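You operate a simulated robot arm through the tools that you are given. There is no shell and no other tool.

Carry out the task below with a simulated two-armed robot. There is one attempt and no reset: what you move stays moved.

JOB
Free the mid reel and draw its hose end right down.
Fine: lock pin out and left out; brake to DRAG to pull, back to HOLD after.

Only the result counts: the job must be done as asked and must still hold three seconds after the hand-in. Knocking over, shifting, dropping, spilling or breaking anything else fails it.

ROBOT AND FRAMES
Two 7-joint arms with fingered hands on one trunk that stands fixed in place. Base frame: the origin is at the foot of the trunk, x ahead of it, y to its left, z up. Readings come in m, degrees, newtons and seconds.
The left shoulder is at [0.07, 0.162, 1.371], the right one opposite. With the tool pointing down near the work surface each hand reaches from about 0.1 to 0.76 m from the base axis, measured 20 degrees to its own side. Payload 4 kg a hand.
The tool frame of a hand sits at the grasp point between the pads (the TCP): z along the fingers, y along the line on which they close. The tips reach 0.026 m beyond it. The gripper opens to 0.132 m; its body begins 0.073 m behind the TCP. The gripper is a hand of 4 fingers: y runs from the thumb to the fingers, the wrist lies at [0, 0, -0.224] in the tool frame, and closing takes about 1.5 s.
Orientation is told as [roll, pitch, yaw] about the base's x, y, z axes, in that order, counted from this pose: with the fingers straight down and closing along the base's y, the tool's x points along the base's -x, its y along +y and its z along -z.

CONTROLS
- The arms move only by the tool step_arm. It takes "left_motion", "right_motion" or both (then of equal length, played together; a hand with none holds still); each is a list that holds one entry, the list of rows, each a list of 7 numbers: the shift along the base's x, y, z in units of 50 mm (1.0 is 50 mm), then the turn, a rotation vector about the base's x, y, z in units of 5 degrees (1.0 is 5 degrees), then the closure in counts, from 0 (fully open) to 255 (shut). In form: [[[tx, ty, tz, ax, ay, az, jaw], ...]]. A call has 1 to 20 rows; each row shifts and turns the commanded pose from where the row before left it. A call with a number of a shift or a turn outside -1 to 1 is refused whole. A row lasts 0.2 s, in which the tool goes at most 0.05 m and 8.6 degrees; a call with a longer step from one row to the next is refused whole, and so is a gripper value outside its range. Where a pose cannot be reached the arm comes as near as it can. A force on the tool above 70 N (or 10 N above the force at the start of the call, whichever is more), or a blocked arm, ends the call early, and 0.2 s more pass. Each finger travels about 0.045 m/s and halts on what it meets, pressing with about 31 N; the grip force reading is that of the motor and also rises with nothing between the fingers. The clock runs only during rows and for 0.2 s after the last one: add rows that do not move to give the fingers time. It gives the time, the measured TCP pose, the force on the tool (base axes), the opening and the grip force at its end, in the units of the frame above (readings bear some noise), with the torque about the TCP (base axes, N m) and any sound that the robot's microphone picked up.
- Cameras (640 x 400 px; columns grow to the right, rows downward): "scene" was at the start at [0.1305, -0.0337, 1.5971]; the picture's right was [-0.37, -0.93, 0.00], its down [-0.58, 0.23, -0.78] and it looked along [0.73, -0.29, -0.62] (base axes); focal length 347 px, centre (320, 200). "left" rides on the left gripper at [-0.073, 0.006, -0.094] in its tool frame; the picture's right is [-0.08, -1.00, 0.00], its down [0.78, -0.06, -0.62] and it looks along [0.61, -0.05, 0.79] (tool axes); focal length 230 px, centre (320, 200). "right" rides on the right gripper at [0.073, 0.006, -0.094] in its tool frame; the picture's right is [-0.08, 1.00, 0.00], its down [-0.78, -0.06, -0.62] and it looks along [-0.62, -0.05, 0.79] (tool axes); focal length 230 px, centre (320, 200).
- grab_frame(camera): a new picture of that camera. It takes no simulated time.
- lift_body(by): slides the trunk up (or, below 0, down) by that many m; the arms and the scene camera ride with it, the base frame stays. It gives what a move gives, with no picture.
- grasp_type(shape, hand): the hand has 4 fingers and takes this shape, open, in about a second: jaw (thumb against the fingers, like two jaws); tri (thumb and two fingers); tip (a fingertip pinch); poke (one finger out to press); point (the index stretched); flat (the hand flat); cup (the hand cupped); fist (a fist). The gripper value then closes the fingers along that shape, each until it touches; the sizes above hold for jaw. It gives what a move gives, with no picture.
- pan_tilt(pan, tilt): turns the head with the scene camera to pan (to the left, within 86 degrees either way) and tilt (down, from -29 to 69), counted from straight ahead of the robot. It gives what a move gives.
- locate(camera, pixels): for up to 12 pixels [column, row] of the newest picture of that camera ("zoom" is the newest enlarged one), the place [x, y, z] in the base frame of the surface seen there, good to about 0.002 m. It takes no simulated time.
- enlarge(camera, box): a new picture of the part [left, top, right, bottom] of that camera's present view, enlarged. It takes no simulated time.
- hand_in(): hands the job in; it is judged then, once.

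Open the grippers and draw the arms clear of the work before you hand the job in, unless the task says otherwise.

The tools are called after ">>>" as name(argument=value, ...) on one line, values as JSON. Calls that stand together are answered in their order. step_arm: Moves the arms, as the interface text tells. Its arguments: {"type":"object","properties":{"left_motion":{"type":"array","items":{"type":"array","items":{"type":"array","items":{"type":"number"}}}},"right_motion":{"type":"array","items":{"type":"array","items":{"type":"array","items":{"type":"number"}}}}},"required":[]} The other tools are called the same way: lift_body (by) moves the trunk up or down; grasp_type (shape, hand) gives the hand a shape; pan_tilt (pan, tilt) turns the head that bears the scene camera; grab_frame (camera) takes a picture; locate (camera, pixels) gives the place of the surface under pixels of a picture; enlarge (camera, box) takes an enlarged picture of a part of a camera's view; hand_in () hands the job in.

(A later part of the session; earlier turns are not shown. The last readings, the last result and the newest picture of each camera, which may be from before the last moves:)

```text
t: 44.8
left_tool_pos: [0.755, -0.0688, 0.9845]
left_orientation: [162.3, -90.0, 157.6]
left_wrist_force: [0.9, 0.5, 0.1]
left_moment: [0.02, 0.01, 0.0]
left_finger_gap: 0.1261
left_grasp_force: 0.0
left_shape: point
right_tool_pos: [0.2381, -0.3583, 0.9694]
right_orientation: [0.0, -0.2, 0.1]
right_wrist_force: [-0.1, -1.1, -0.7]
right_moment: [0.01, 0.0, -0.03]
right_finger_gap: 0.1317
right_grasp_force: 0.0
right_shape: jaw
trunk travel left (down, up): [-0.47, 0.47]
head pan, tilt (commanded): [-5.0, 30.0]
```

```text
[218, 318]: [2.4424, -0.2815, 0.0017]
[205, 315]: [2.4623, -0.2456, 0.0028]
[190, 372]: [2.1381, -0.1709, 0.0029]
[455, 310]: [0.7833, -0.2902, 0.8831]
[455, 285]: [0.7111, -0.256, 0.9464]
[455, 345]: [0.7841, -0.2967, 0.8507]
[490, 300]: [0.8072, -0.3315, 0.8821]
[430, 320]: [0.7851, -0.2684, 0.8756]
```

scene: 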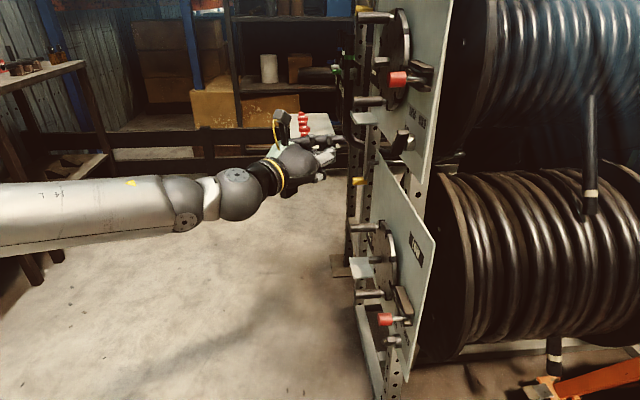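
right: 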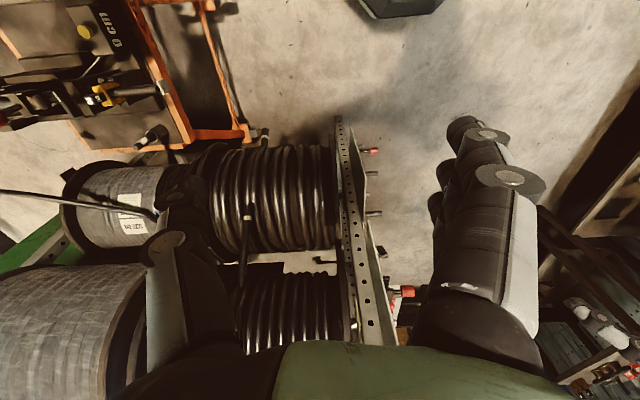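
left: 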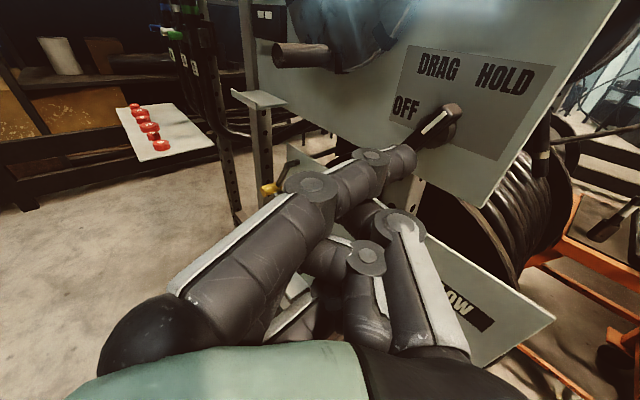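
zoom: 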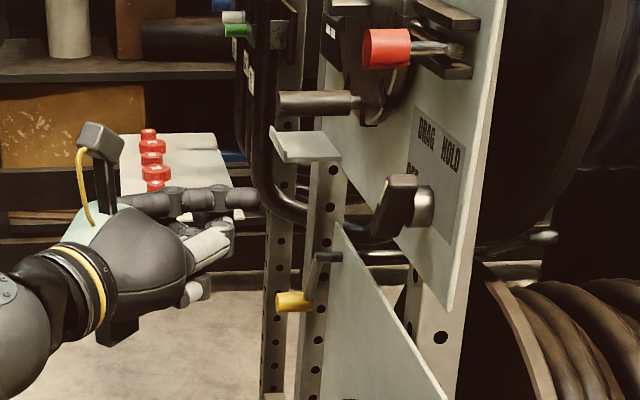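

Tip is at ≈(0.728,-0.105,1.007). I advance -y by 0.117 m so the fingertip reaches y≈-0.222 beside the paddle's upper end (x gap ≈20 mm).

>>> step_arm(left_motion=[[[0, -0.7, -0.04, 0, 0, 0, 0], [0, -0.7, -0.04, 0, 0, 0, 0], [0, -0.5, 0, 0, 0, 0, 0], [0, -0.44, 0, 0, 0, 0, 0], [0, 0, 0, 0, 0, 0, 0]]])

>>> grab_frame(camera="left")

>>> enlarge(camera="scene", box=[330, 80, 450, 200])

```text
t: 46.0
left_tool_pos: [0.7543, -0.1841, 0.9796]
left_orientation: [-102.4, -90.0, 62.3]
left_wrist_force: [0.7, 0.0, 0.2]
left_moment: [-0.01, 0.0, 0.0]
left_finger_gap: 0.1261
left_grasp_force: 0.1
left_shape: point
right_tool_pos: [0.2371, -0.3598, 0.9692]
right_orientation: [0.1, -0.1, -0.1]
right_wrist_force: [0.1, 0.2, -0.3]
right_moment: [-0.02, -0.01, -0.02]
right_finger_gap: 0.1318
right_grasp_force: 0.0
right_shape: jaw
trunk travel left (down, up): [-0.47, 0.47]
head pan, tilt (commanded): [-5.0, 30.0]
```

```text
taken
```

left: 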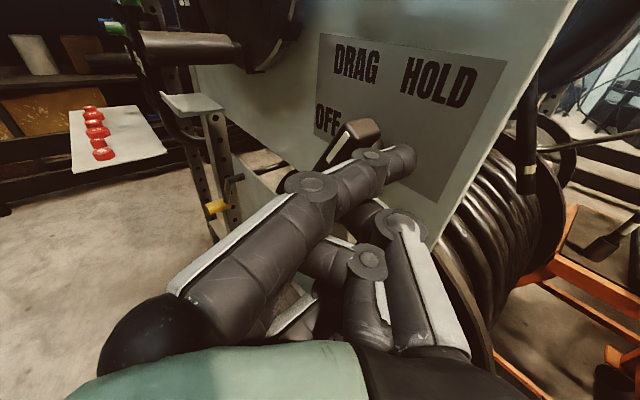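

```text
3.33 times, centred on (390, 140) of scene
```

zoom: 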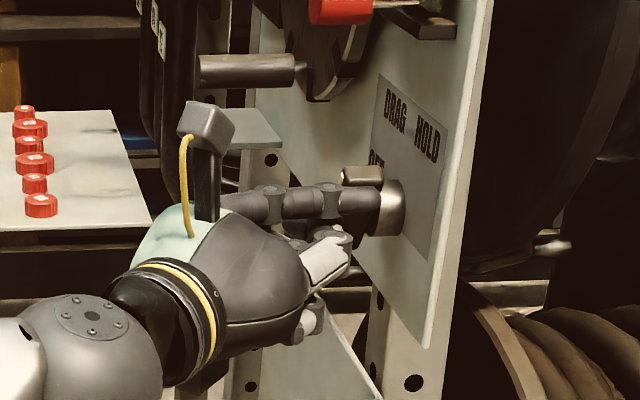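

The fingertip is beside the paddle's upper end at the right depth. I push slowly in +x about 36 mm.

>>> step_arm(left_motion=[[[0.18, 0, 0, 0, 0, 0, 0], [0.18, 0, 0, 0, 0, 0, 0], [0.12, 0, 0, 0, 0, 0, 0], [0.12, 0, 0, 0, 0, 0, 0], [0.12, 0, 0, 0, 0, 0, 0], [0, 0, 0, 0, 0, 0, 0]]])

>>> grab_frame(camera="left")

>>> enlarge(camera="scene", box=[330, 80, 450, 200])

```text
t: 47.4
left_tool_pos: [0.789, -0.1868, 0.9794]
left_orientation: [148.4, -89.9, 171.3]
left_wrist_force: [-3.0, 1.1, 1.5]
left_moment: [-0.02, -0.06, -0.08]
left_finger_gap: 0.1262
left_grasp_force: 0.0
left_shape: point
right_tool_pos: [0.238, -0.3604, 0.9694]
right_orientation: [0.0, -0.1, 0.0]
right_wrist_force: [0.0, 0.7, -0.6]
right_moment: [-0.03, -0.02, 0.02]
right_finger_gap: 0.1319
right_grasp_force: 0.1
right_shape: jaw
trunk travel left (down, up): [-0.47, 0.47]
head pan, tilt (commanded): [-5.0, 30.0]
```

```text
taken
```

left: 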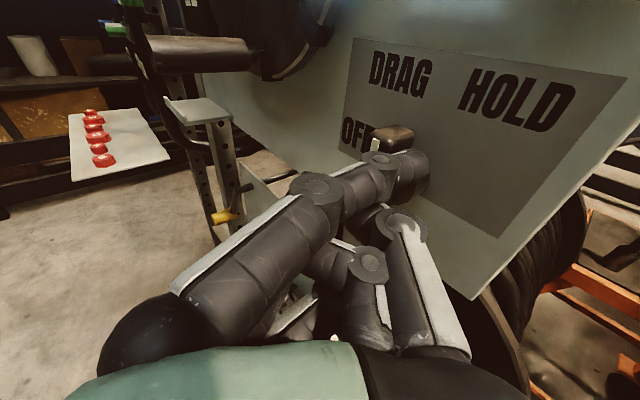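

```text
3.33 times, centred on (390, 140) of scene
```

zoom: 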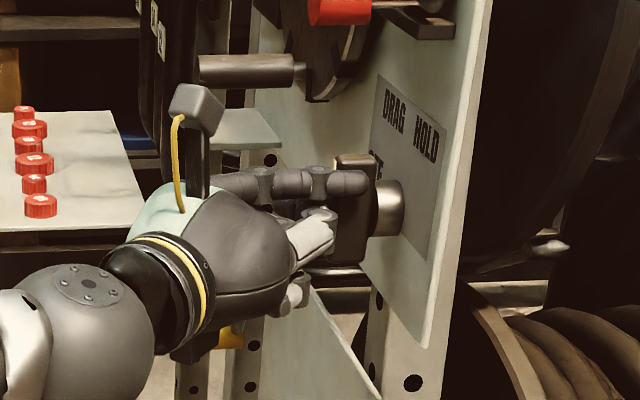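

The paddle has turned. I'll zoom in to measure its present angle.

>>> enlarge(camera="left", box=[330, 60, 490, 220])

>>> locate(camera="zoom", pixels=[[290, 175], [250, 180], [180, 200], [180, 215], [240, 190], [310, 170], [345, 240], [270, 160]])

>>> enlarge(camera="scene", box=[370, 110, 430, 180])

>>> locate(camera="zoom", pixels=[[225, 75], [260, 90], [240, 140], [230, 260], [260, 260], [280, 120], [270, 75], [190, 140]])

```text
2.50 times, centred on (410, 140) of left
```

zoom: 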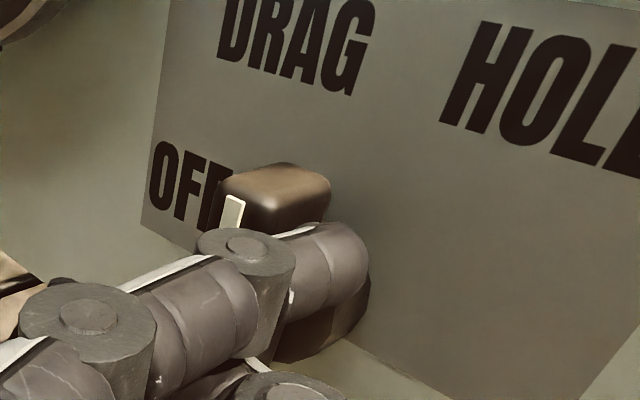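

```text
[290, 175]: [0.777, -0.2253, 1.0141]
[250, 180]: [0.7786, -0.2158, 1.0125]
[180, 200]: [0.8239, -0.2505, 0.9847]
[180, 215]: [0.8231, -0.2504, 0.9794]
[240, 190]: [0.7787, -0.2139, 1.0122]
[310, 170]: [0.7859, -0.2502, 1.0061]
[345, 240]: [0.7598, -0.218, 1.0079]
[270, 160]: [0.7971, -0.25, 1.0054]
```

```text
5.71 times, centred on (400, 145) of scene
```

zoom: 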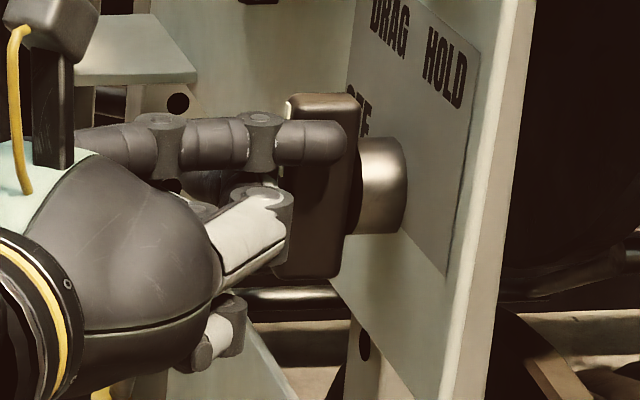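

```text
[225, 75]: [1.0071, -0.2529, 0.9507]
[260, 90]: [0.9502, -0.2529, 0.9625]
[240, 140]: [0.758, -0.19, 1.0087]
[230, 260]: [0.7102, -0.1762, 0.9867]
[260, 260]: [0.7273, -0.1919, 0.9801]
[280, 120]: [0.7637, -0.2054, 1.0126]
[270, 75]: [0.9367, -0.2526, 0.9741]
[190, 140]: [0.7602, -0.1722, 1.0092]
```

The paddle is now near vertical (top end at x≈0.778), halfway. I push another ~10 mm and check.

>>> step_arm(left_motion=[[[0.1, 0, 0, 0, 0, 0, 0], [0.08, 0, 0, 0, 0, 0, 0], [0, 0, 0, 0, 0, 0, 0]]])

>>> enlarge(camera="left", box=[330, 60, 490, 220])

>>> locate(camera="zoom", pixels=[[290, 175], [250, 180], [240, 190], [270, 175], [310, 185], [230, 200]])

>>> enlarge(camera="scene", box=[370, 110, 430, 180])

```text
t: 48.2
left_tool_pos: [0.798, -0.1859, 0.9797]
left_orientation: [157.1, -89.9, 162.8]
left_wrist_force: [-1.9, 0.2, 2.6]
left_moment: [-0.06, -0.02, -0.05]
left_finger_gap: 0.126
left_grasp_force: 0.0
left_shape: point
right_tool_pos: [0.237, -0.3599, 0.9686]
right_orientation: [0.0, 0.0, 0.0]
right_wrist_force: [-0.6, 0.1, -0.3]
right_moment: [0.04, -0.03, -0.02]
right_finger_gap: 0.1318
right_grasp_force: 0.1
right_shape: jaw
trunk travel left (down, up): [-0.47, 0.47]
head pan, tilt (commanded): [-5.0, 30.0]
```

```text
2.50 times, centred on (410, 140) of left
```

zoom: 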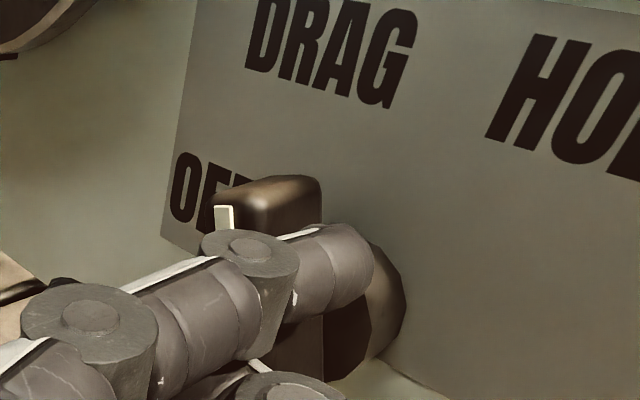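

```text
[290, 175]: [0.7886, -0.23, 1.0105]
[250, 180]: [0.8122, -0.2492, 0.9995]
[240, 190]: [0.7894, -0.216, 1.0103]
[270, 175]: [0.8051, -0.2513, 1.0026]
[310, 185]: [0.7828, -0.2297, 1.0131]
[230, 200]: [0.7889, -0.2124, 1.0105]
```

```text
5.71 times, centred on (400, 145) of scene
```

zoom: 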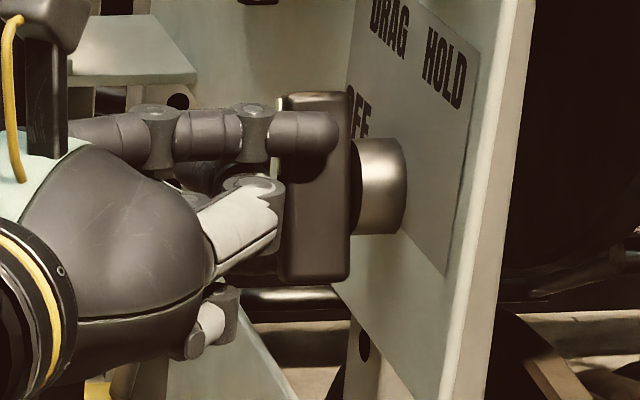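

Paddle is now about +22°. I push another ~4 mm.

>>> step_arm(left_motion=[[[0.08, 0, 0, 0, 0, 0, 0], [0, 0, 0, 0, 0, 0, 0]]])

>>> enlarge(camera="left", box=[330, 60, 490, 220])

>>> locate(camera="zoom", pixels=[[290, 185], [240, 195], [270, 185], [310, 190], [230, 205], [315, 210], [285, 200], [260, 200]])

```text
t: 48.8
left_tool_pos: [0.8014, -0.1863, 0.98]
left_orientation: [155.3, -89.9, 164.7]
left_wrist_force: [-2.2, -0.4, 2.2]
left_moment: [-0.03, 0.02, -0.11]
left_finger_gap: 0.1261
left_grasp_force: 0.0
left_shape: point
right_tool_pos: [0.2372, -0.3607, 0.9689]
right_orientation: [0.1, -0.1, 0.0]
right_wrist_force: [0.4, 1.0, -0.2]
right_moment: [0.02, 0.0, -0.01]
right_finger_gap: 0.1316
right_grasp_force: 0.1
right_shape: jaw
trunk travel left (down, up): [-0.47, 0.47]
head pan, tilt (commanded): [-5.0, 30.0]
```

```text
2.50 times, centred on (410, 140) of left
```

zoom: 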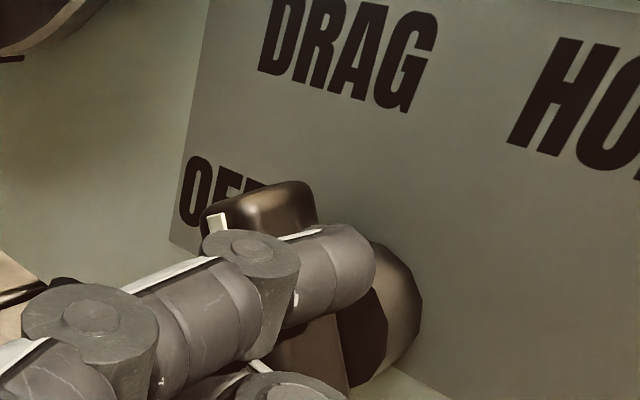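

```text
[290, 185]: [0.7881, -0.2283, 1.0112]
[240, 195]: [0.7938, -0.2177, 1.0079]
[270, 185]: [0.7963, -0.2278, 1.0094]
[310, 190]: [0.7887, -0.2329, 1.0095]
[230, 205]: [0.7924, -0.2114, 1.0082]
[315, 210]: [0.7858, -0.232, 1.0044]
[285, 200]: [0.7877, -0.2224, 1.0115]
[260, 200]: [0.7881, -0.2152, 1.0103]
```

Top end centre ≈(0.790,1.010): about +28°. I withdraw the finger (-x then +y) and view the knob face-on.

>>> step_arm(left_motion=[[[-0.3, 0, 0, 0, 0, 0, 0], [-0.3, 0.2, 0, 0, 0, 0, 0], [-0.3, 0.6, 0, 0, 0, 0, 0], [0, 0.8, 0, 0, 0, 0, 0], [0, 0.8, 0, 0, 0, 0, 0], [0, 0, 0, 0, 0, 0, 0]]])

>>> grab_frame(camera="left")

>>> enlarge(camera="left", box=[370, 20, 530, 180])

```text
t: 50.2
left_tool_pos: [0.7565, -0.0658, 0.9806]
left_orientation: [61.9, -90.1, -101.9]
left_wrist_force: [-0.3, -0.5, 0.5]
left_moment: [-0.02, -0.01, 0.01]
left_finger_gap: 0.126
left_grasp_force: 0.1
left_shape: point
right_tool_pos: [0.2369, -0.3612, 0.9674]
right_orientation: [0.1, 0.0, -0.1]
right_wrist_force: [-0.5, -0.9, 0.6]
right_moment: [0.03, 0.01, 0.02]
right_finger_gap: 0.1315
right_grasp_force: 0.0
right_shape: jaw
trunk travel left (down, up): [-0.47, 0.47]
head pan, tilt (commanded): [-5.0, 30.0]
```

```text
taken
```

left: 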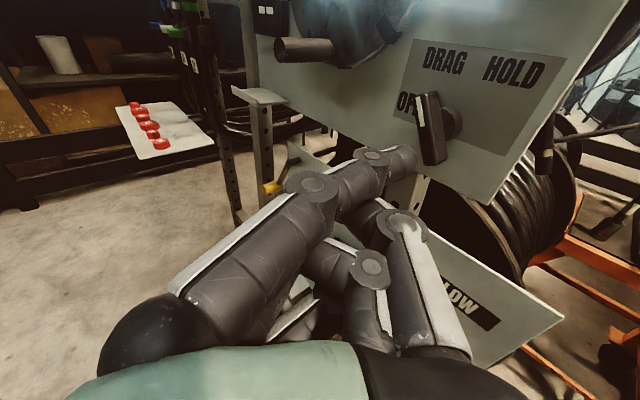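

```text
2.50 times, centred on (450, 100) of left
```

zoom: 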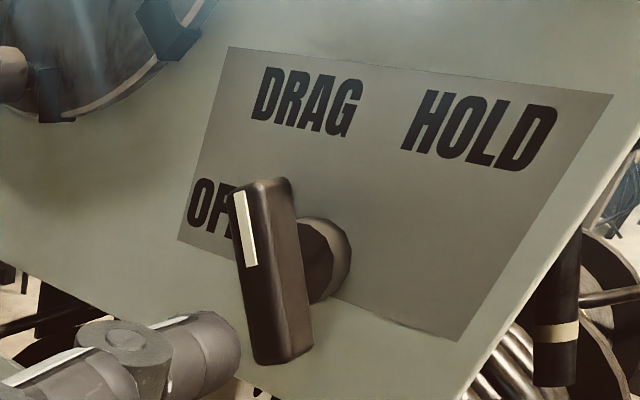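

>>> locate(camera="zoom", pixels=[[240, 195], [253, 262], [265, 360], [235, 190], [285, 355], [262, 190], [245, 230], [275, 270]])

```text
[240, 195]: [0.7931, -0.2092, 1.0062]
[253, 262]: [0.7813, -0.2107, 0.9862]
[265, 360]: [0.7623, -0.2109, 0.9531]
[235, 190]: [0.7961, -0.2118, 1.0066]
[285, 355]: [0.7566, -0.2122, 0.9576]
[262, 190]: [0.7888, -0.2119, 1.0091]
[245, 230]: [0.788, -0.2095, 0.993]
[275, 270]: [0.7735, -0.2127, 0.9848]
```

White pointer direction is 30.5° toward DRAG: set correctly. Now I look at the hose end.

>>> pan_tilt(pan=-42, tilt=25)

>>> grab_frame(camera="scene")

>>> enlarge(camera="scene", box=[220, 60, 460, 280])

>>> grab_frame(camera="right")

```text
t: 51.2
left_tool_pos: [0.7568, -0.0659, 0.9809]
left_orientation: [136.1, -90.0, -176.0]
left_wrist_force: [0.6, 0.2, 0.5]
left_moment: [-0.01, -0.01, 0.01]
left_finger_gap: 0.1261
left_grasp_force: 0.0
left_shape: point
right_tool_pos: [0.2367, -0.3591, 0.9687]
right_orientation: [0.0, 0.0, 0.0]
right_wrist_force: [0.2, -0.8, 0.1]
right_moment: [0.01, -0.01, -0.02]
right_finger_gap: 0.1317
right_grasp_force: 0.1
right_shape: jaw
trunk travel left (down, up): [-0.47, 0.47]
head pan, tilt (commanded): [-42.0, 25.0]
```

```text
taken
```

scene: 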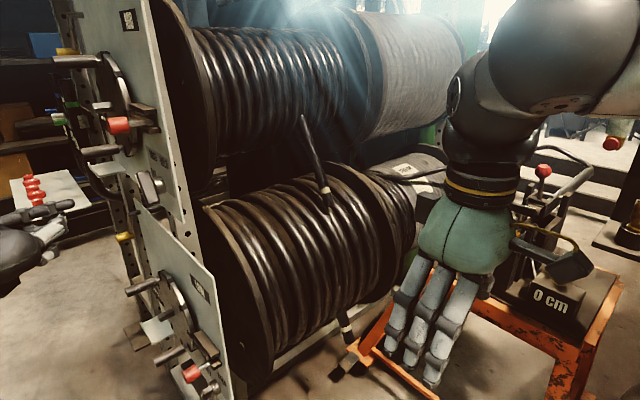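

```text
1.82 times, centred on (340, 170) of scene
```

zoom: 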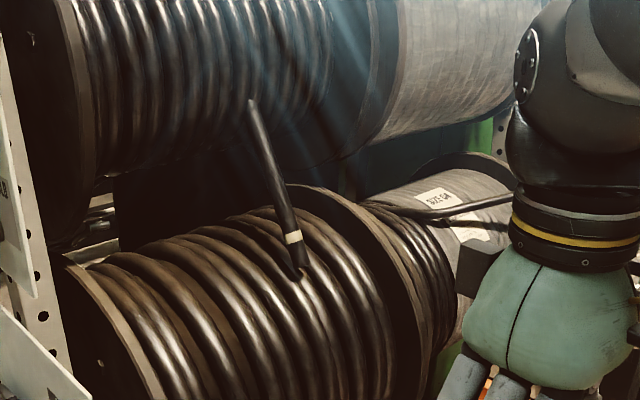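

```text
taken
```

right: 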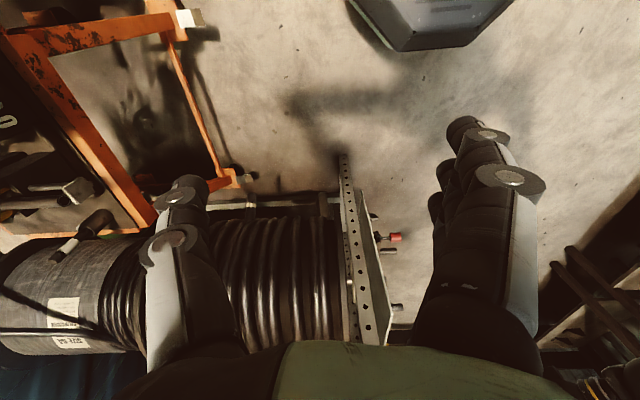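

I'll locate points along the MID hose tail, its band and tip, and the reel surfaces around it.

>>> locate(camera="zoom", pixels=[[252, 108], [262, 140], [272, 170], [284, 210], [293, 237], [300, 265], [303, 275], [330, 260], [270, 230], [310, 300], [240, 110], [280, 100]])

>>> enlarge(camera="scene", box=[290, 100, 370, 220])

```text
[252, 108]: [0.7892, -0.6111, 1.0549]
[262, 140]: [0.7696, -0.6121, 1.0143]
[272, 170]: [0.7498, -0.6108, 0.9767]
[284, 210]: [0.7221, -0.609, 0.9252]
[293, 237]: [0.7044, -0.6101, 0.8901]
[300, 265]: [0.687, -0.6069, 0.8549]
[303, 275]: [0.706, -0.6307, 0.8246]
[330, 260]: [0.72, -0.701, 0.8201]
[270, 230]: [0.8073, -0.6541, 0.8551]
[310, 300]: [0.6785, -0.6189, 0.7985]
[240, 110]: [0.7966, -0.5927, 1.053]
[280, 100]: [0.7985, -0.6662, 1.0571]
```

```text
3.33 times, centred on (330, 160) of scene
```

zoom: 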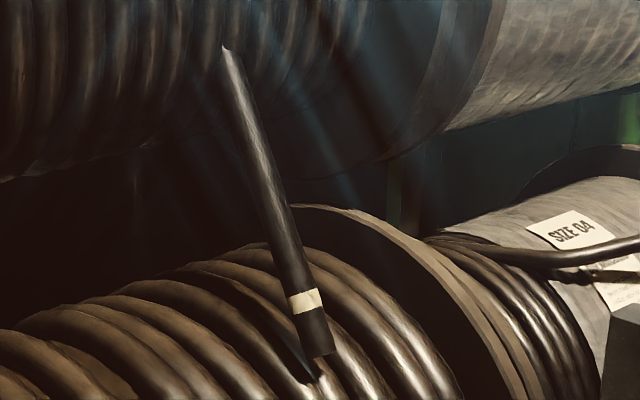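

The tail runs from (0.789,-0.611,1.055) to its tip (0.687,-0.608,0.855), sloping toward the robot. I'll measure the LOW coil's front profile near y≈-0.61 to check clearance for the pull.

>>> enlarge(camera="scene", box=[260, 160, 420, 380])

>>> locate(camera="scene", pixels=[[330, 215], [340, 225], [350, 240], [355, 255], [360, 270], [362, 285], [362, 298], [345, 200], [345, 320], [350, 335], [380, 200], [395, 250]])

```text
1.82 times, centred on (340, 270) of scene
```

zoom: 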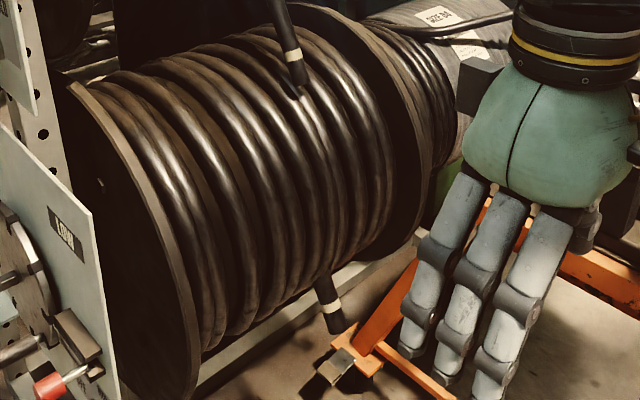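

```text
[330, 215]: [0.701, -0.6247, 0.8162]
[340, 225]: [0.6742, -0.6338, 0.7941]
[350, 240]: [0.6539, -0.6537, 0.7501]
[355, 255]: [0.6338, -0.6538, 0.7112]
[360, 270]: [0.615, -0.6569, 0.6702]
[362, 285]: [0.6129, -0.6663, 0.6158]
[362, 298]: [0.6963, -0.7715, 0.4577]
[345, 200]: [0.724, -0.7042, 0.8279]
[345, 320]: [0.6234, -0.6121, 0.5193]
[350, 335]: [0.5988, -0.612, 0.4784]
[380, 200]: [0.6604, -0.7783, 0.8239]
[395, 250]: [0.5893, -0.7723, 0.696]
```

LOW's coil front bulges to x≈0.61 at z≈0.64, so I'll grip the tail high (around (0.745,-0.619,0.95)) with the hand coming from the robot's side, perpendicular to the tail, and pull along its axis (-0.454,0,-0.891). I move the right hand to a pre-grasp with pitch -63° and a 30° turn about the tail axis.

>>> step_arm(right_motion=[[[0.55, -0.26, 0.05, 0, -0.97, 0, 0], [0.55, -0.26, 0.05, 0, -0.97, 0, 0], [0.55, -0.26, 0.05, 0, -0.97, 0, 0], [0.55, -0.26, 0.05, 0, -0.97, 0, 0], [0.55, -0.26, 0.05, 0, -0.97, 0, 0], [0.55, -0.26, 0.05, 0, -0.97, 0, 0], [0.55, -0.26, 0.05, 0, -0.97, 0, 0], [0.55, -0.26, 0.05, 0, -0.97, 0, 0], [0.55, -0.26, 0.05, 0, -0.97, 0, 0], [0.55, -0.26, 0.05, 0, -0.97, 0, 0], [0.4, -0.26, 0.05, 0, -0.97, 0, 0], [0.3, -0.26, 0.05, 0, -0.97, 0, 0], [0.2, -0.26, 0.05, 0, -0.97, 0, 0], [0, 0, 0, 0, 0, 0, 0]]])

>>> grab_frame(camera="scene")

>>> grab_frame(camera="right")

```text
t: 54.2
left_tool_pos: [0.7574, -0.0654, 0.9789]
left_orientation: [-152.8, -90.0, 112.8]
left_wrist_force: [0.2, 0.4, -0.9]
left_moment: [-0.02, 0.04, 0.0]
left_finger_gap: 0.1261
left_grasp_force: 0.1
left_shape: point
right_tool_pos: [0.5586, -0.5303, 1.0015]
right_orientation: [0.0, -63.3, 0.2]
right_wrist_force: [-0.3, 0.1, 0.1]
right_moment: [0.0, -0.02, 0.0]
right_finger_gap: 0.1319
right_grasp_force: 0.0
right_shape: jaw
trunk travel left (down, up): [-0.47, 0.47]
head pan, tilt (commanded): [-42.0, 25.0]
```

```text
taken
```

scene: 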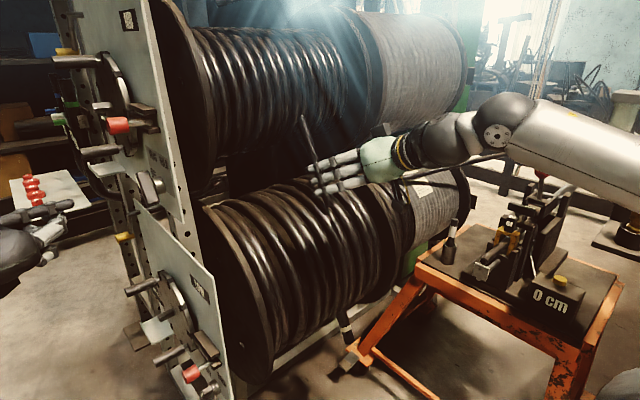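

```text
taken
```

right: 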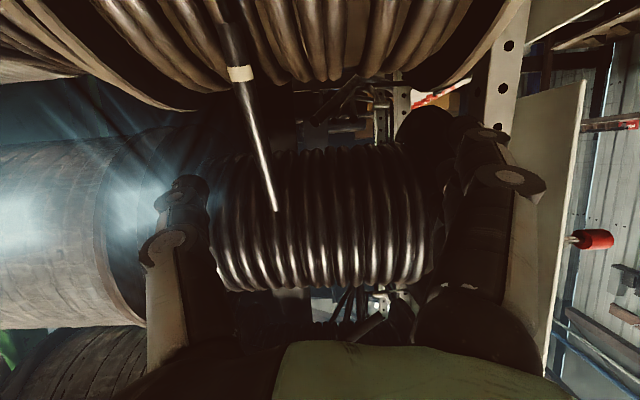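

The tail is visible in the right view, running from the tip (235,40) to the coil (275,210). I add the 30° turn about the tail axis and set the pre-grasp at ~0.17 m standoff.

>>> step_arm(right_motion=[[[0.18, 0, 0.05, -0.454, 0, -0.891, 0], [0.18, 0, 0.05, -0.454, 0, -0.891, 0], [0.18, 0, 0.05, -0.454, 0, -0.891, 0], [0.18, 0, 0.05, -0.454, 0, -0.891, 0], [0.18, 0, 0.05, -0.454, 0, -0.891, 0], [0.18, 0, 0.05, -0.454, 0, -0.891, 0], [0, 0, 0, 0, 0, 0, 0]]])

>>> grab_frame(camera="scene")

>>> grab_frame(camera="right")

```text
t: 55.8
left_tool_pos: [0.757, -0.0655, 0.9808]
left_orientation: [136.8, -89.9, -176.8]
left_wrist_force: [0.7, -0.5, -0.8]
left_moment: [-0.01, 0.03, 0.01]
left_finger_gap: 0.1259
left_grasp_force: 0.1
left_shape: point
right_tool_pos: [0.6098, -0.529, 1.0172]
right_orientation: [-30.1, -63.1, 0.0]
right_wrist_force: [0.1, 0.4, -0.3]
right_moment: [0.0, 0.0, 0.03]
right_finger_gap: 0.1318
right_grasp_force: 0.1
right_shape: jaw
trunk travel left (down, up): [-0.47, 0.47]
head pan, tilt (commanded): [-42.0, 25.0]
```

```text
taken
```

scene: 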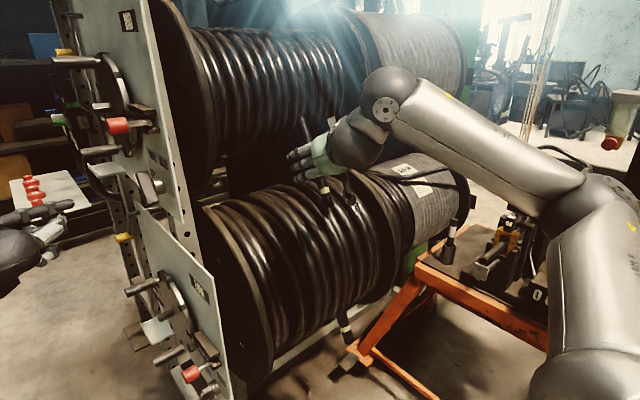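

```text
taken
```

right: 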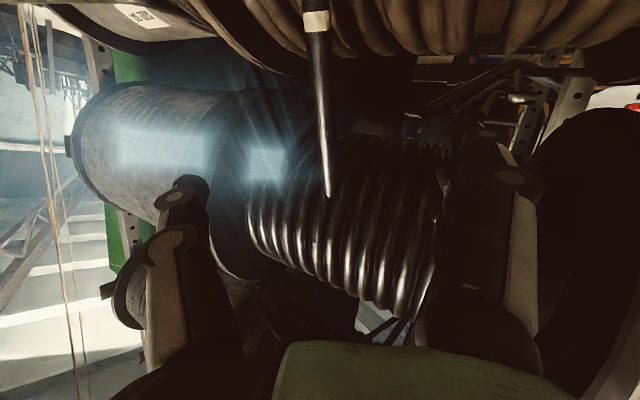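

The tail is centred between thumb and fingers in the right view. I advance along the tool axis 0.12 m and check.

>>> step_arm(right_motion=[[[0.463, -0.3, -0.236, 0, 0, 0, 30], [0.463, -0.3, -0.236, 0, 0, 0, 60], [0.463, -0.3, -0.236, 0, 0, 0, 60], [0.463, -0.3, -0.236, 0, 0, 0, 60], [0, 0, 0, 0, 0, 0, 60]]])

>>> grab_frame(camera="right")

>>> enlarge(camera="scene", box=[260, 90, 420, 250])

```text
t: 57.0
left_tool_pos: [0.757, -0.0646, 0.9804]
left_orientation: [162.1, -90.0, 157.8]
left_wrist_force: [-0.1, -0.9, 0.2]
left_moment: [0.03, 0.0, -0.02]
left_finger_gap: 0.1261
left_grasp_force: 0.0
left_shape: point
right_tool_pos: [0.7043, -0.5908, 0.9687]
right_orientation: [-30.1, -63.0, 0.1]
right_wrist_force: [0.1, 0.6, -0.7]
right_moment: [-0.02, 0.0, -0.02]
right_finger_gap: 0.1013
right_grasp_force: 0.0
right_shape: jaw
trunk travel left (down, up): [-0.47, 0.47]
head pan, tilt (commanded): [-42.0, 25.0]
```

```text
taken
```

right: 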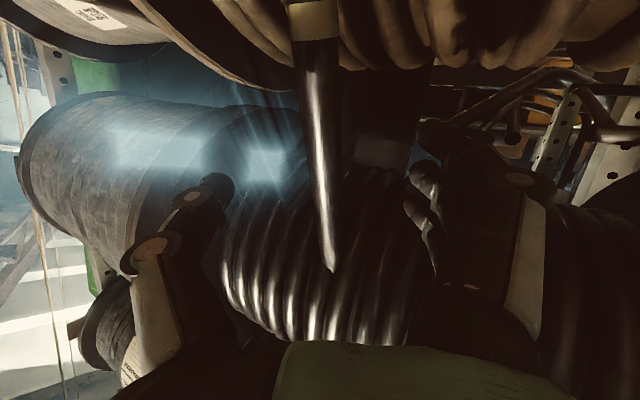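

```text
2.50 times, centred on (340, 170) of scene
```

zoom: 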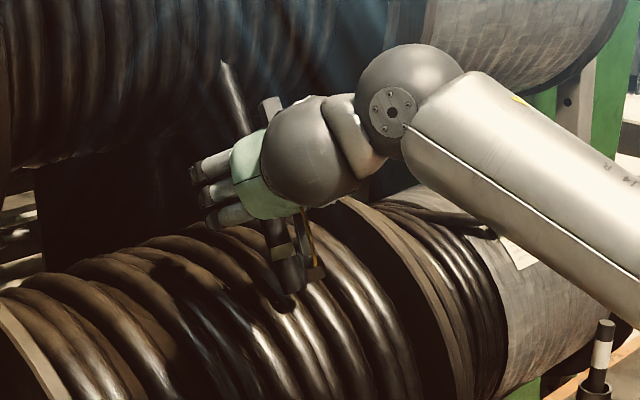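

I'll check the remaining distance to the hose with locate in the right view.

>>> locate(camera="right", pixels=[[322, 150], [324, 200], [328, 240], [315, 60], [315, 20]])

```text
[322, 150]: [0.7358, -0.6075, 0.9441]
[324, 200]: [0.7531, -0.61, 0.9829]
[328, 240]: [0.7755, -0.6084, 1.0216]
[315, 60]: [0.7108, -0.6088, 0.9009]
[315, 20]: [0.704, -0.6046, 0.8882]
```

The hose axis is ~53 mm ahead of the TCP and laterally centred within 3 mm. I advance 50 mm and close the hand.

>>> step_arm(right_motion=[[[0.386, -0.25, -0.197, 0, 0, 0, 60], [0.386, -0.25, -0.197, 0, 0, 0, 60], [0, 0, 0, 0, 0, 0, 60]]])

>>> grab_frame(camera="right")

```text
t: 57.8
left_tool_pos: [0.7576, -0.0667, 0.98]
left_orientation: [142.3, -90.0, 177.7]
left_wrist_force: [-0.1, -0.4, 0.0]
left_moment: [-0.02, 0.03, -0.04]
left_finger_gap: 0.126
left_grasp_force: 0.0
left_shape: point
right_tool_pos: [0.7427, -0.6137, 0.9496]
right_orientation: [-30.0, -63.1, 0.2]
right_wrist_force: [-0.2, -0.1, 0.5]
right_moment: [0.01, 0.03, -0.03]
right_finger_gap: 0.1014
right_grasp_force: 0.1
right_shape: jaw
trunk travel left (down, up): [-0.47, 0.47]
head pan, tilt (commanded): [-42.0, 25.0]
```

```text
taken
```

right: 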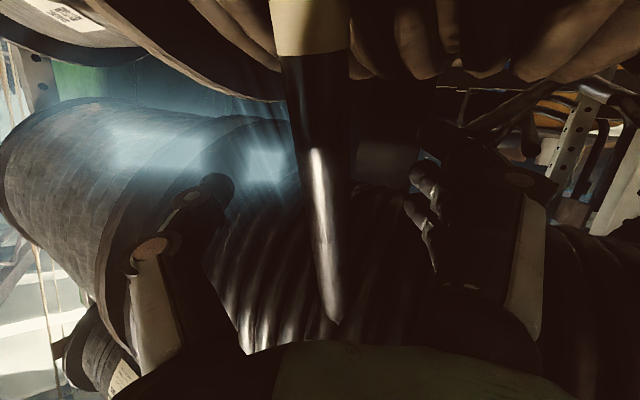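

The hose sits between thumb and fingers. I close the right hand on it.

>>> step_arm(right_motion=[[[0, 0, 0, 0, 0, 0, 255], [0, 0, 0, 0, 0, 0, 255], [0, 0, 0, 0, 0, 0, 255], [0, 0, 0, 0, 0, 0, 255], [0, 0, 0, 0, 0, 0, 255], [0, 0, 0, 0, 0, 0, 255], [0, 0, 0, 0, 0, 0, 255]]])

>>> grab_frame(camera="right")

>>> enlarge(camera="scene", box=[260, 90, 420, 250])

```text
t: 59.4
left_tool_pos: [0.7593, -0.0661, 0.9791]
left_orientation: [-16.5, -89.9, -23.5]
left_wrist_force: [0.7, -0.3, -0.8]
left_moment: [0.03, 0.01, 0.02]
left_finger_gap: 0.1261
left_grasp_force: 0.0
left_shape: point
right_tool_pos: [0.7433, -0.6155, 0.9488]
right_orientation: [-30.0, -63.1, 0.0]
right_wrist_force: [8.8, -2.3, -0.6]
right_moment: [-0.01, -0.02, -0.01]
right_finger_gap: 0.0077
right_grasp_force: 31.1
right_shape: jaw
trunk travel left (down, up): [-0.47, 0.47]
head pan, tilt (commanded): [-42.0, 25.0]
```

```text
taken
```

right: 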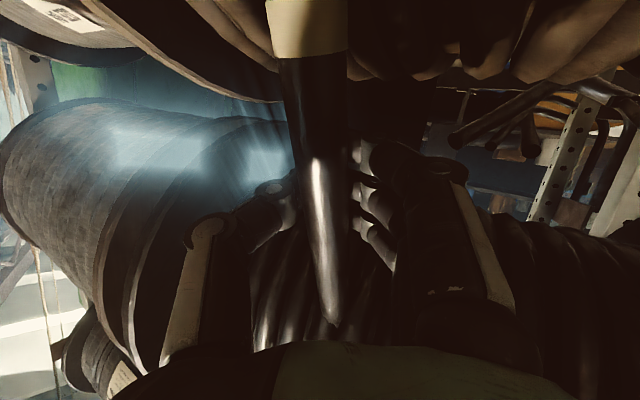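

```text
2.50 times, centred on (340, 170) of scene
```

zoom: 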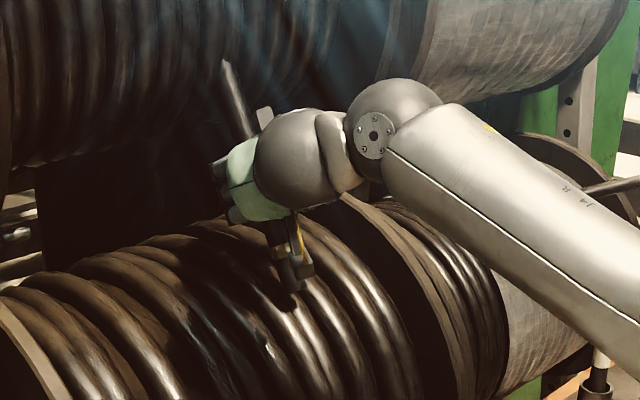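

The hose is gripped. I pull along the tail axis slowly, 30 mm at first, watching force.

>>> step_arm(right_motion=[[[-0.0908, 0, -0.178, 0, 0, 0, 255], [-0.0908, 0, -0.178, 0, 0, 0, 255], [-0.0908, 0, -0.178, 0, 0, 0, 255], [0, 0, 0, 0, 0, 0, 255]]])

>>> grab_frame(camera="right")

>>> enlarge(camera="scene", box=[260, 90, 420, 250])

```text
t: 60.4
left_tool_pos: [0.757, -0.0675, 0.9805]
left_orientation: [42.4, -89.9, -82.4]
left_wrist_force: [0.1, 0.2, 0.4]
left_moment: [0.01, 0.03, 0.0]
left_finger_gap: 0.1261
left_grasp_force: 0.0
left_shape: point
right_tool_pos: [0.7283, -0.6163, 0.9171]
right_orientation: [-30.2, -62.6, 0.1]
right_wrist_force: [-8.2, -2.1, -11.3]
right_moment: [-0.06, 0.08, -0.18]
right_finger_gap: 0.0083
right_grasp_force: 30.7
right_shape: jaw
trunk travel left (down, up): [-0.47, 0.47]
head pan, tilt (commanded): [-42.0, 25.0]
```

```text
taken
```

right: 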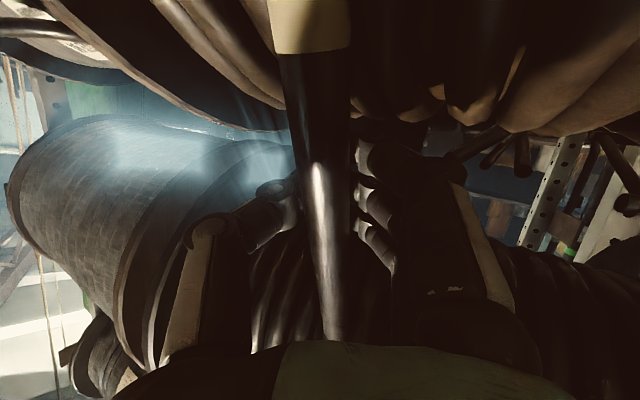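

```text
2.50 times, centred on (340, 170) of scene
```

zoom: 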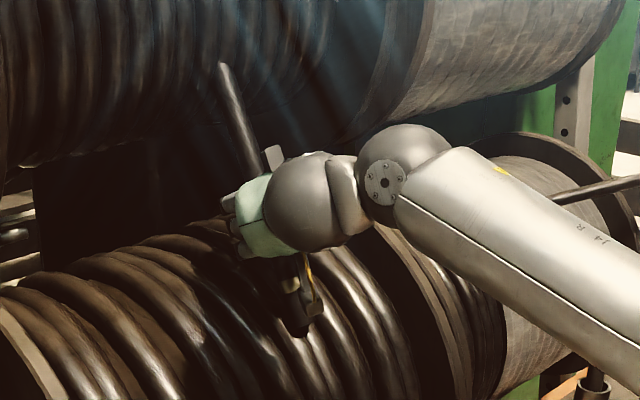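

The hose follows the hand (band stays put relative to the fingers). I pull another 40 mm.

>>> step_arm(right_motion=[[[-0.0908, 0, -0.178, 0, 0, 0, 255], [-0.0908, 0, -0.178, 0, 0, 0, 255], [-0.0908, 0, -0.178, 0, 0, 0, 255], [-0.0908, 0, -0.178, 0, 0, 0, 255], [0, 0, 0, 0, 0, 0, 255]]])

>>> grab_frame(camera="right")

>>> grab_frame(camera="scene")

>>> grab_frame(camera="left")

```text
t: 61.6
left_tool_pos: [0.7586, -0.0675, 0.9786]
left_orientation: [23.7, -89.9, -63.7]
left_wrist_force: [-0.6, 0.8, -0.8]
left_moment: [-0.03, -0.01, 0.04]
left_finger_gap: 0.1259
left_grasp_force: 0.1
left_shape: point
right_tool_pos: [0.7121, -0.6162, 0.8864]
right_orientation: [-29.8, -63.2, -0.1]
right_wrist_force: [9.9, -11.1, 3.1]
right_moment: [-0.09, -0.03, -0.25]
right_finger_gap: 0.0074
right_grasp_force: 31.1
right_shape: jaw
trunk travel left (down, up): [-0.47, 0.47]
head pan, tilt (commanded): [-42.0, 25.0]
```

```text
taken
```

right: 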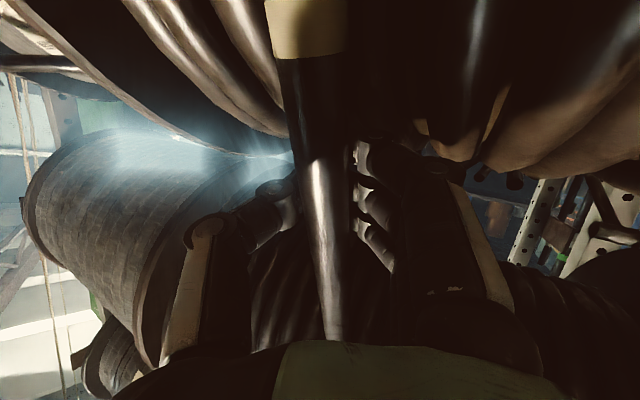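

```text
taken
```

scene: 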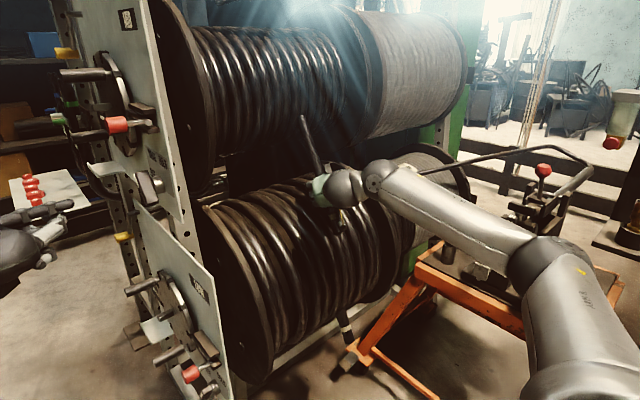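

```text
taken
```

left: 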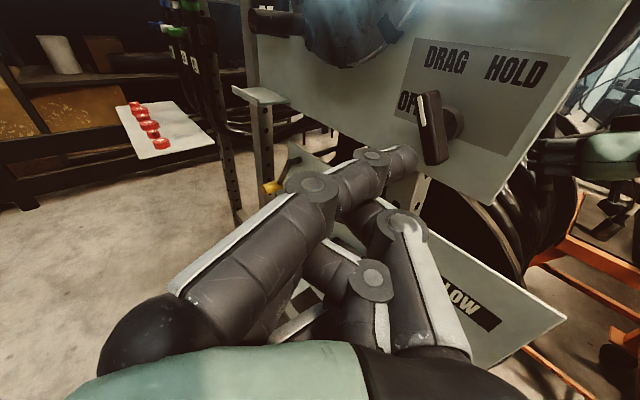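

The reel disc has turned (crank handle moved), the knob still at DRAG; drawn ~70 mm. I pull another 30 mm.

>>> step_arm(right_motion=[[[-0.0908, 0, -0.178, 0, 0, 0, 255], [-0.0908, 0, -0.178, 0, 0, 0, 255], [-0.0908, 0, -0.178, 0, 0, 0, 255], [0, 0, 0, 0, 0, 0, 255]]])

>>> grab_frame(camera="right")

>>> enlarge(camera="scene", box=[260, 100, 420, 260])

```text
t: 62.2
left_tool_pos: [0.762, -0.0673, 0.9761]
left_orientation: [-28.8, -89.7, -11.1]
left_wrist_force: [0.1, 0.8, -0.1]
left_moment: [0.0, 0.0, 0.01]
left_finger_gap: 0.1262
left_grasp_force: 0.1
left_shape: point
right_tool_pos: [0.7094, -0.616, 0.8855]
right_orientation: [-28.4, -65.3, -1.6]
right_wrist_force: [42.0, -12.2, 6.8]
right_moment: [-0.14, -0.14, -0.19]
right_finger_gap: 0.0054
right_grasp_force: 30.7
right_shape: jaw
trunk travel left (down, up): [-0.47, 0.47]
head pan, tilt (commanded): [-42.0, 25.0]
stopped in row 2 (right hand): the force on the tool passed its limit at 77 N (the readings are from after the stop); the commanded pose is now the measured one
```

```text
taken
```

right: 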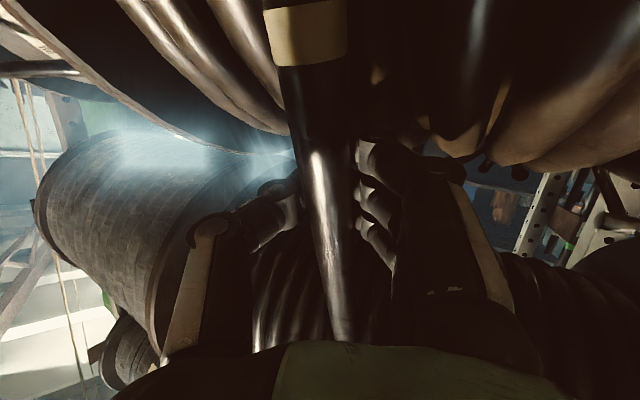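

```text
2.50 times, centred on (340, 180) of scene
```

zoom: 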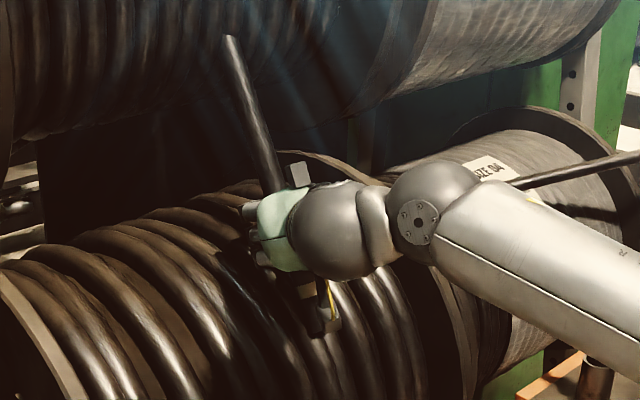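

Stopped at 77 N, with the reaction mostly +x/along the hand axis. I'll check the current direction of the tail to see if it's at a stop or I'm pulling off-axis.

>>> locate(camera="zoom", pixels=[[230, 42], [240, 75], [252, 110], [265, 150], [275, 180], [305, 290], [315, 310], [318, 330], [235, 60]])

>>> locate(camera="right", pixels=[[305, 30], [308, 100], [318, 160], [325, 200], [332, 260]])

>>> enlarge(camera="right", box=[220, 0, 440, 240])

```text
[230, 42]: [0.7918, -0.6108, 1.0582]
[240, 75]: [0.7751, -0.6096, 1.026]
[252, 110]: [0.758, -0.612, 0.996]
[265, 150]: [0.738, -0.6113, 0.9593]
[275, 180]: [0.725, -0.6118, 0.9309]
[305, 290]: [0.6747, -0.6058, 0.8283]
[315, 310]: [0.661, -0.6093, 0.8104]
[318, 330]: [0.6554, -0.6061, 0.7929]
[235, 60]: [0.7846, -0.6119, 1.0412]
```

```text
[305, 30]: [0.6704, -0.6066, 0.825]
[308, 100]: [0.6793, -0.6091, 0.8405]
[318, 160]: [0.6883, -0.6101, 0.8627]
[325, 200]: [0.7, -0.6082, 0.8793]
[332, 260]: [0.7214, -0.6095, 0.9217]
```

```text
1.67 times, centred on (330, 120) of right
```

zoom: 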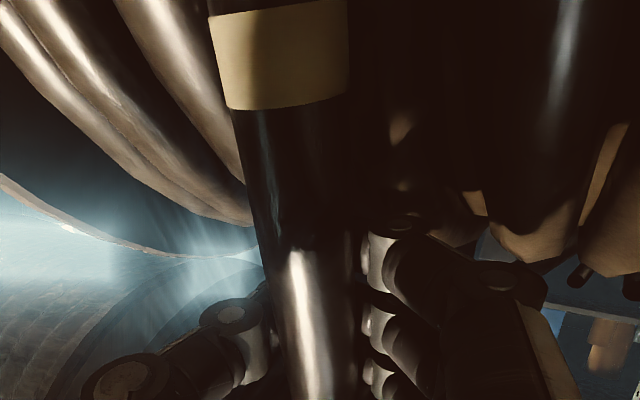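

The tail is still straight on the same axis, drawn ~70 mm (tip now (0.655,0.791)). To tell whether it's a stop or my fingers touching the LOW coil, I open, move up along the hose by ~75 mm and regrip.

>>> step_arm(right_motion=[[[0, 0, 0, 0, 0, 0, 200], [0, 0, 0, 0, 0, 0, 150], [0, 0, 0, 0, 0, 0, 110], [0, 0, 0, 0, 0, 0, 80], [0, 0, 0, 0, 0, 0, 80]]])

>>> grab_frame(camera="right")

>>> locate(camera="right", pixels=[[305, 30], [308, 100], [318, 160], [325, 200], [332, 260]])

>>> enlarge(camera="scene", box=[260, 100, 420, 260])

```text
t: 63.4
left_tool_pos: [0.757, -0.0662, 0.9792]
left_orientation: [138.4, -90.0, -178.5]
left_wrist_force: [0.2, -0.6, -0.1]
left_moment: [-0.03, 0.01, -0.01]
left_finger_gap: 0.1263
left_grasp_force: 0.0
left_shape: point
right_tool_pos: [0.704, -0.6172, 0.8857]
right_orientation: [-29.3, -64.9, -1.0]
right_wrist_force: [-1.2, -2.1, 1.3]
right_moment: [0.04, 0.01, 0.03]
right_finger_gap: 0.089
right_grasp_force: 0.0
right_shape: jaw
trunk travel left (down, up): [-0.47, 0.47]
head pan, tilt (commanded): [-42.0, 25.0]
```

```text
taken
```

right: 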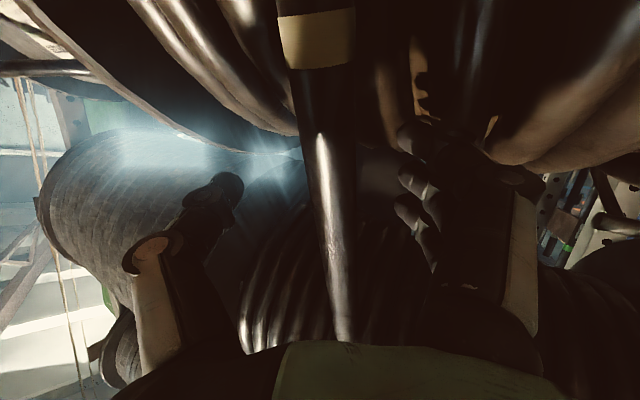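

```text
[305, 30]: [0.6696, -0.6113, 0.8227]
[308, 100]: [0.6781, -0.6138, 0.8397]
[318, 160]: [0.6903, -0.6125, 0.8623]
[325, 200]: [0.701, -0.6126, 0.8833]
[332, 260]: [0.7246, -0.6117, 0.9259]
```

```text
2.50 times, centred on (340, 180) of scene
```

zoom: 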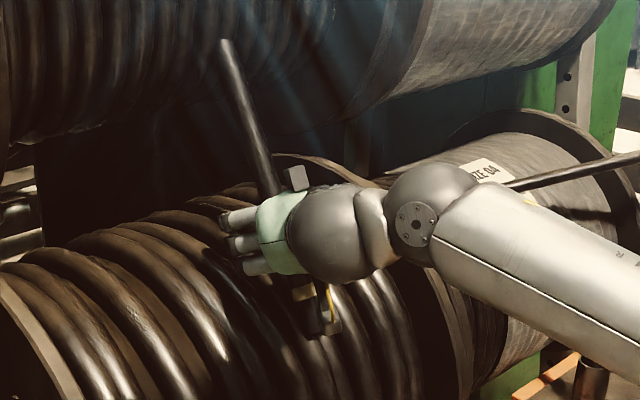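

The hose stays where it was drawn. I slide the open hand up along the hose ~90 mm, restore its pitch, and close again.

>>> step_arm(right_motion=[[[0.2, 0, 0.39, 0, 0.2, 0, 80], [0.204, 0, 0.4, 0, 0.2, 0, 80], [0.204, 0, 0.4, 0, 0, 0, 80], [0.204, 0, 0.4, 0, 0, 0, 80], [0.08, -0.05, -0.04, 0, 0, 0, 80], [0, 0, 0, 0, 0, 0, 80]]])

>>> grab_frame(camera="right")

>>> locate(camera="right", pixels=[[305, 40], [310, 100], [318, 160], [325, 200], [332, 260]])

```text
t: 64.8
left_tool_pos: [0.7572, -0.067, 0.9803]
left_orientation: [-164.6, -90.0, 124.6]
left_wrist_force: [0.5, 0.3, -0.5]
left_moment: [-0.01, -0.01, 0.02]
left_finger_gap: 0.1259
left_grasp_force: 0.0
left_shape: point
right_tool_pos: [0.7487, -0.6206, 0.9606]
right_orientation: [-29.2, -62.9, -1.0]
right_wrist_force: [1.2, -0.8, -0.2]
right_moment: [0.01, -0.03, 0.0]
right_finger_gap: 0.0903
right_grasp_force: 0.1
right_shape: jaw
trunk travel left (down, up): [-0.47, 0.47]
head pan, tilt (commanded): [-42.0, 25.0]
```

```text
taken
```

right: 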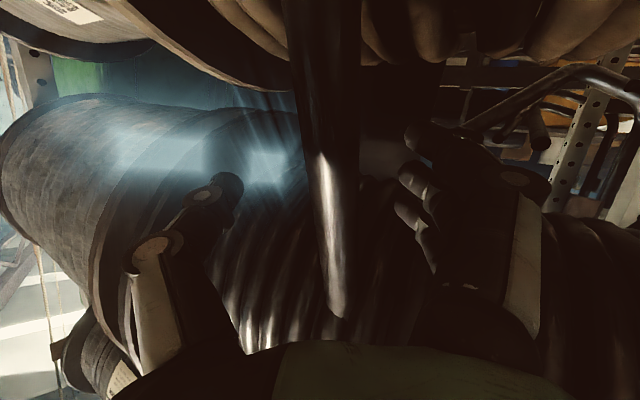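

```text
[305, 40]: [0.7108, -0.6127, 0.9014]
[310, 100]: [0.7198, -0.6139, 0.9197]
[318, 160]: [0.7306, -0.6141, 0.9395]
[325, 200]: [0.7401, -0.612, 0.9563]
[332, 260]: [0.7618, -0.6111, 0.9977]
```

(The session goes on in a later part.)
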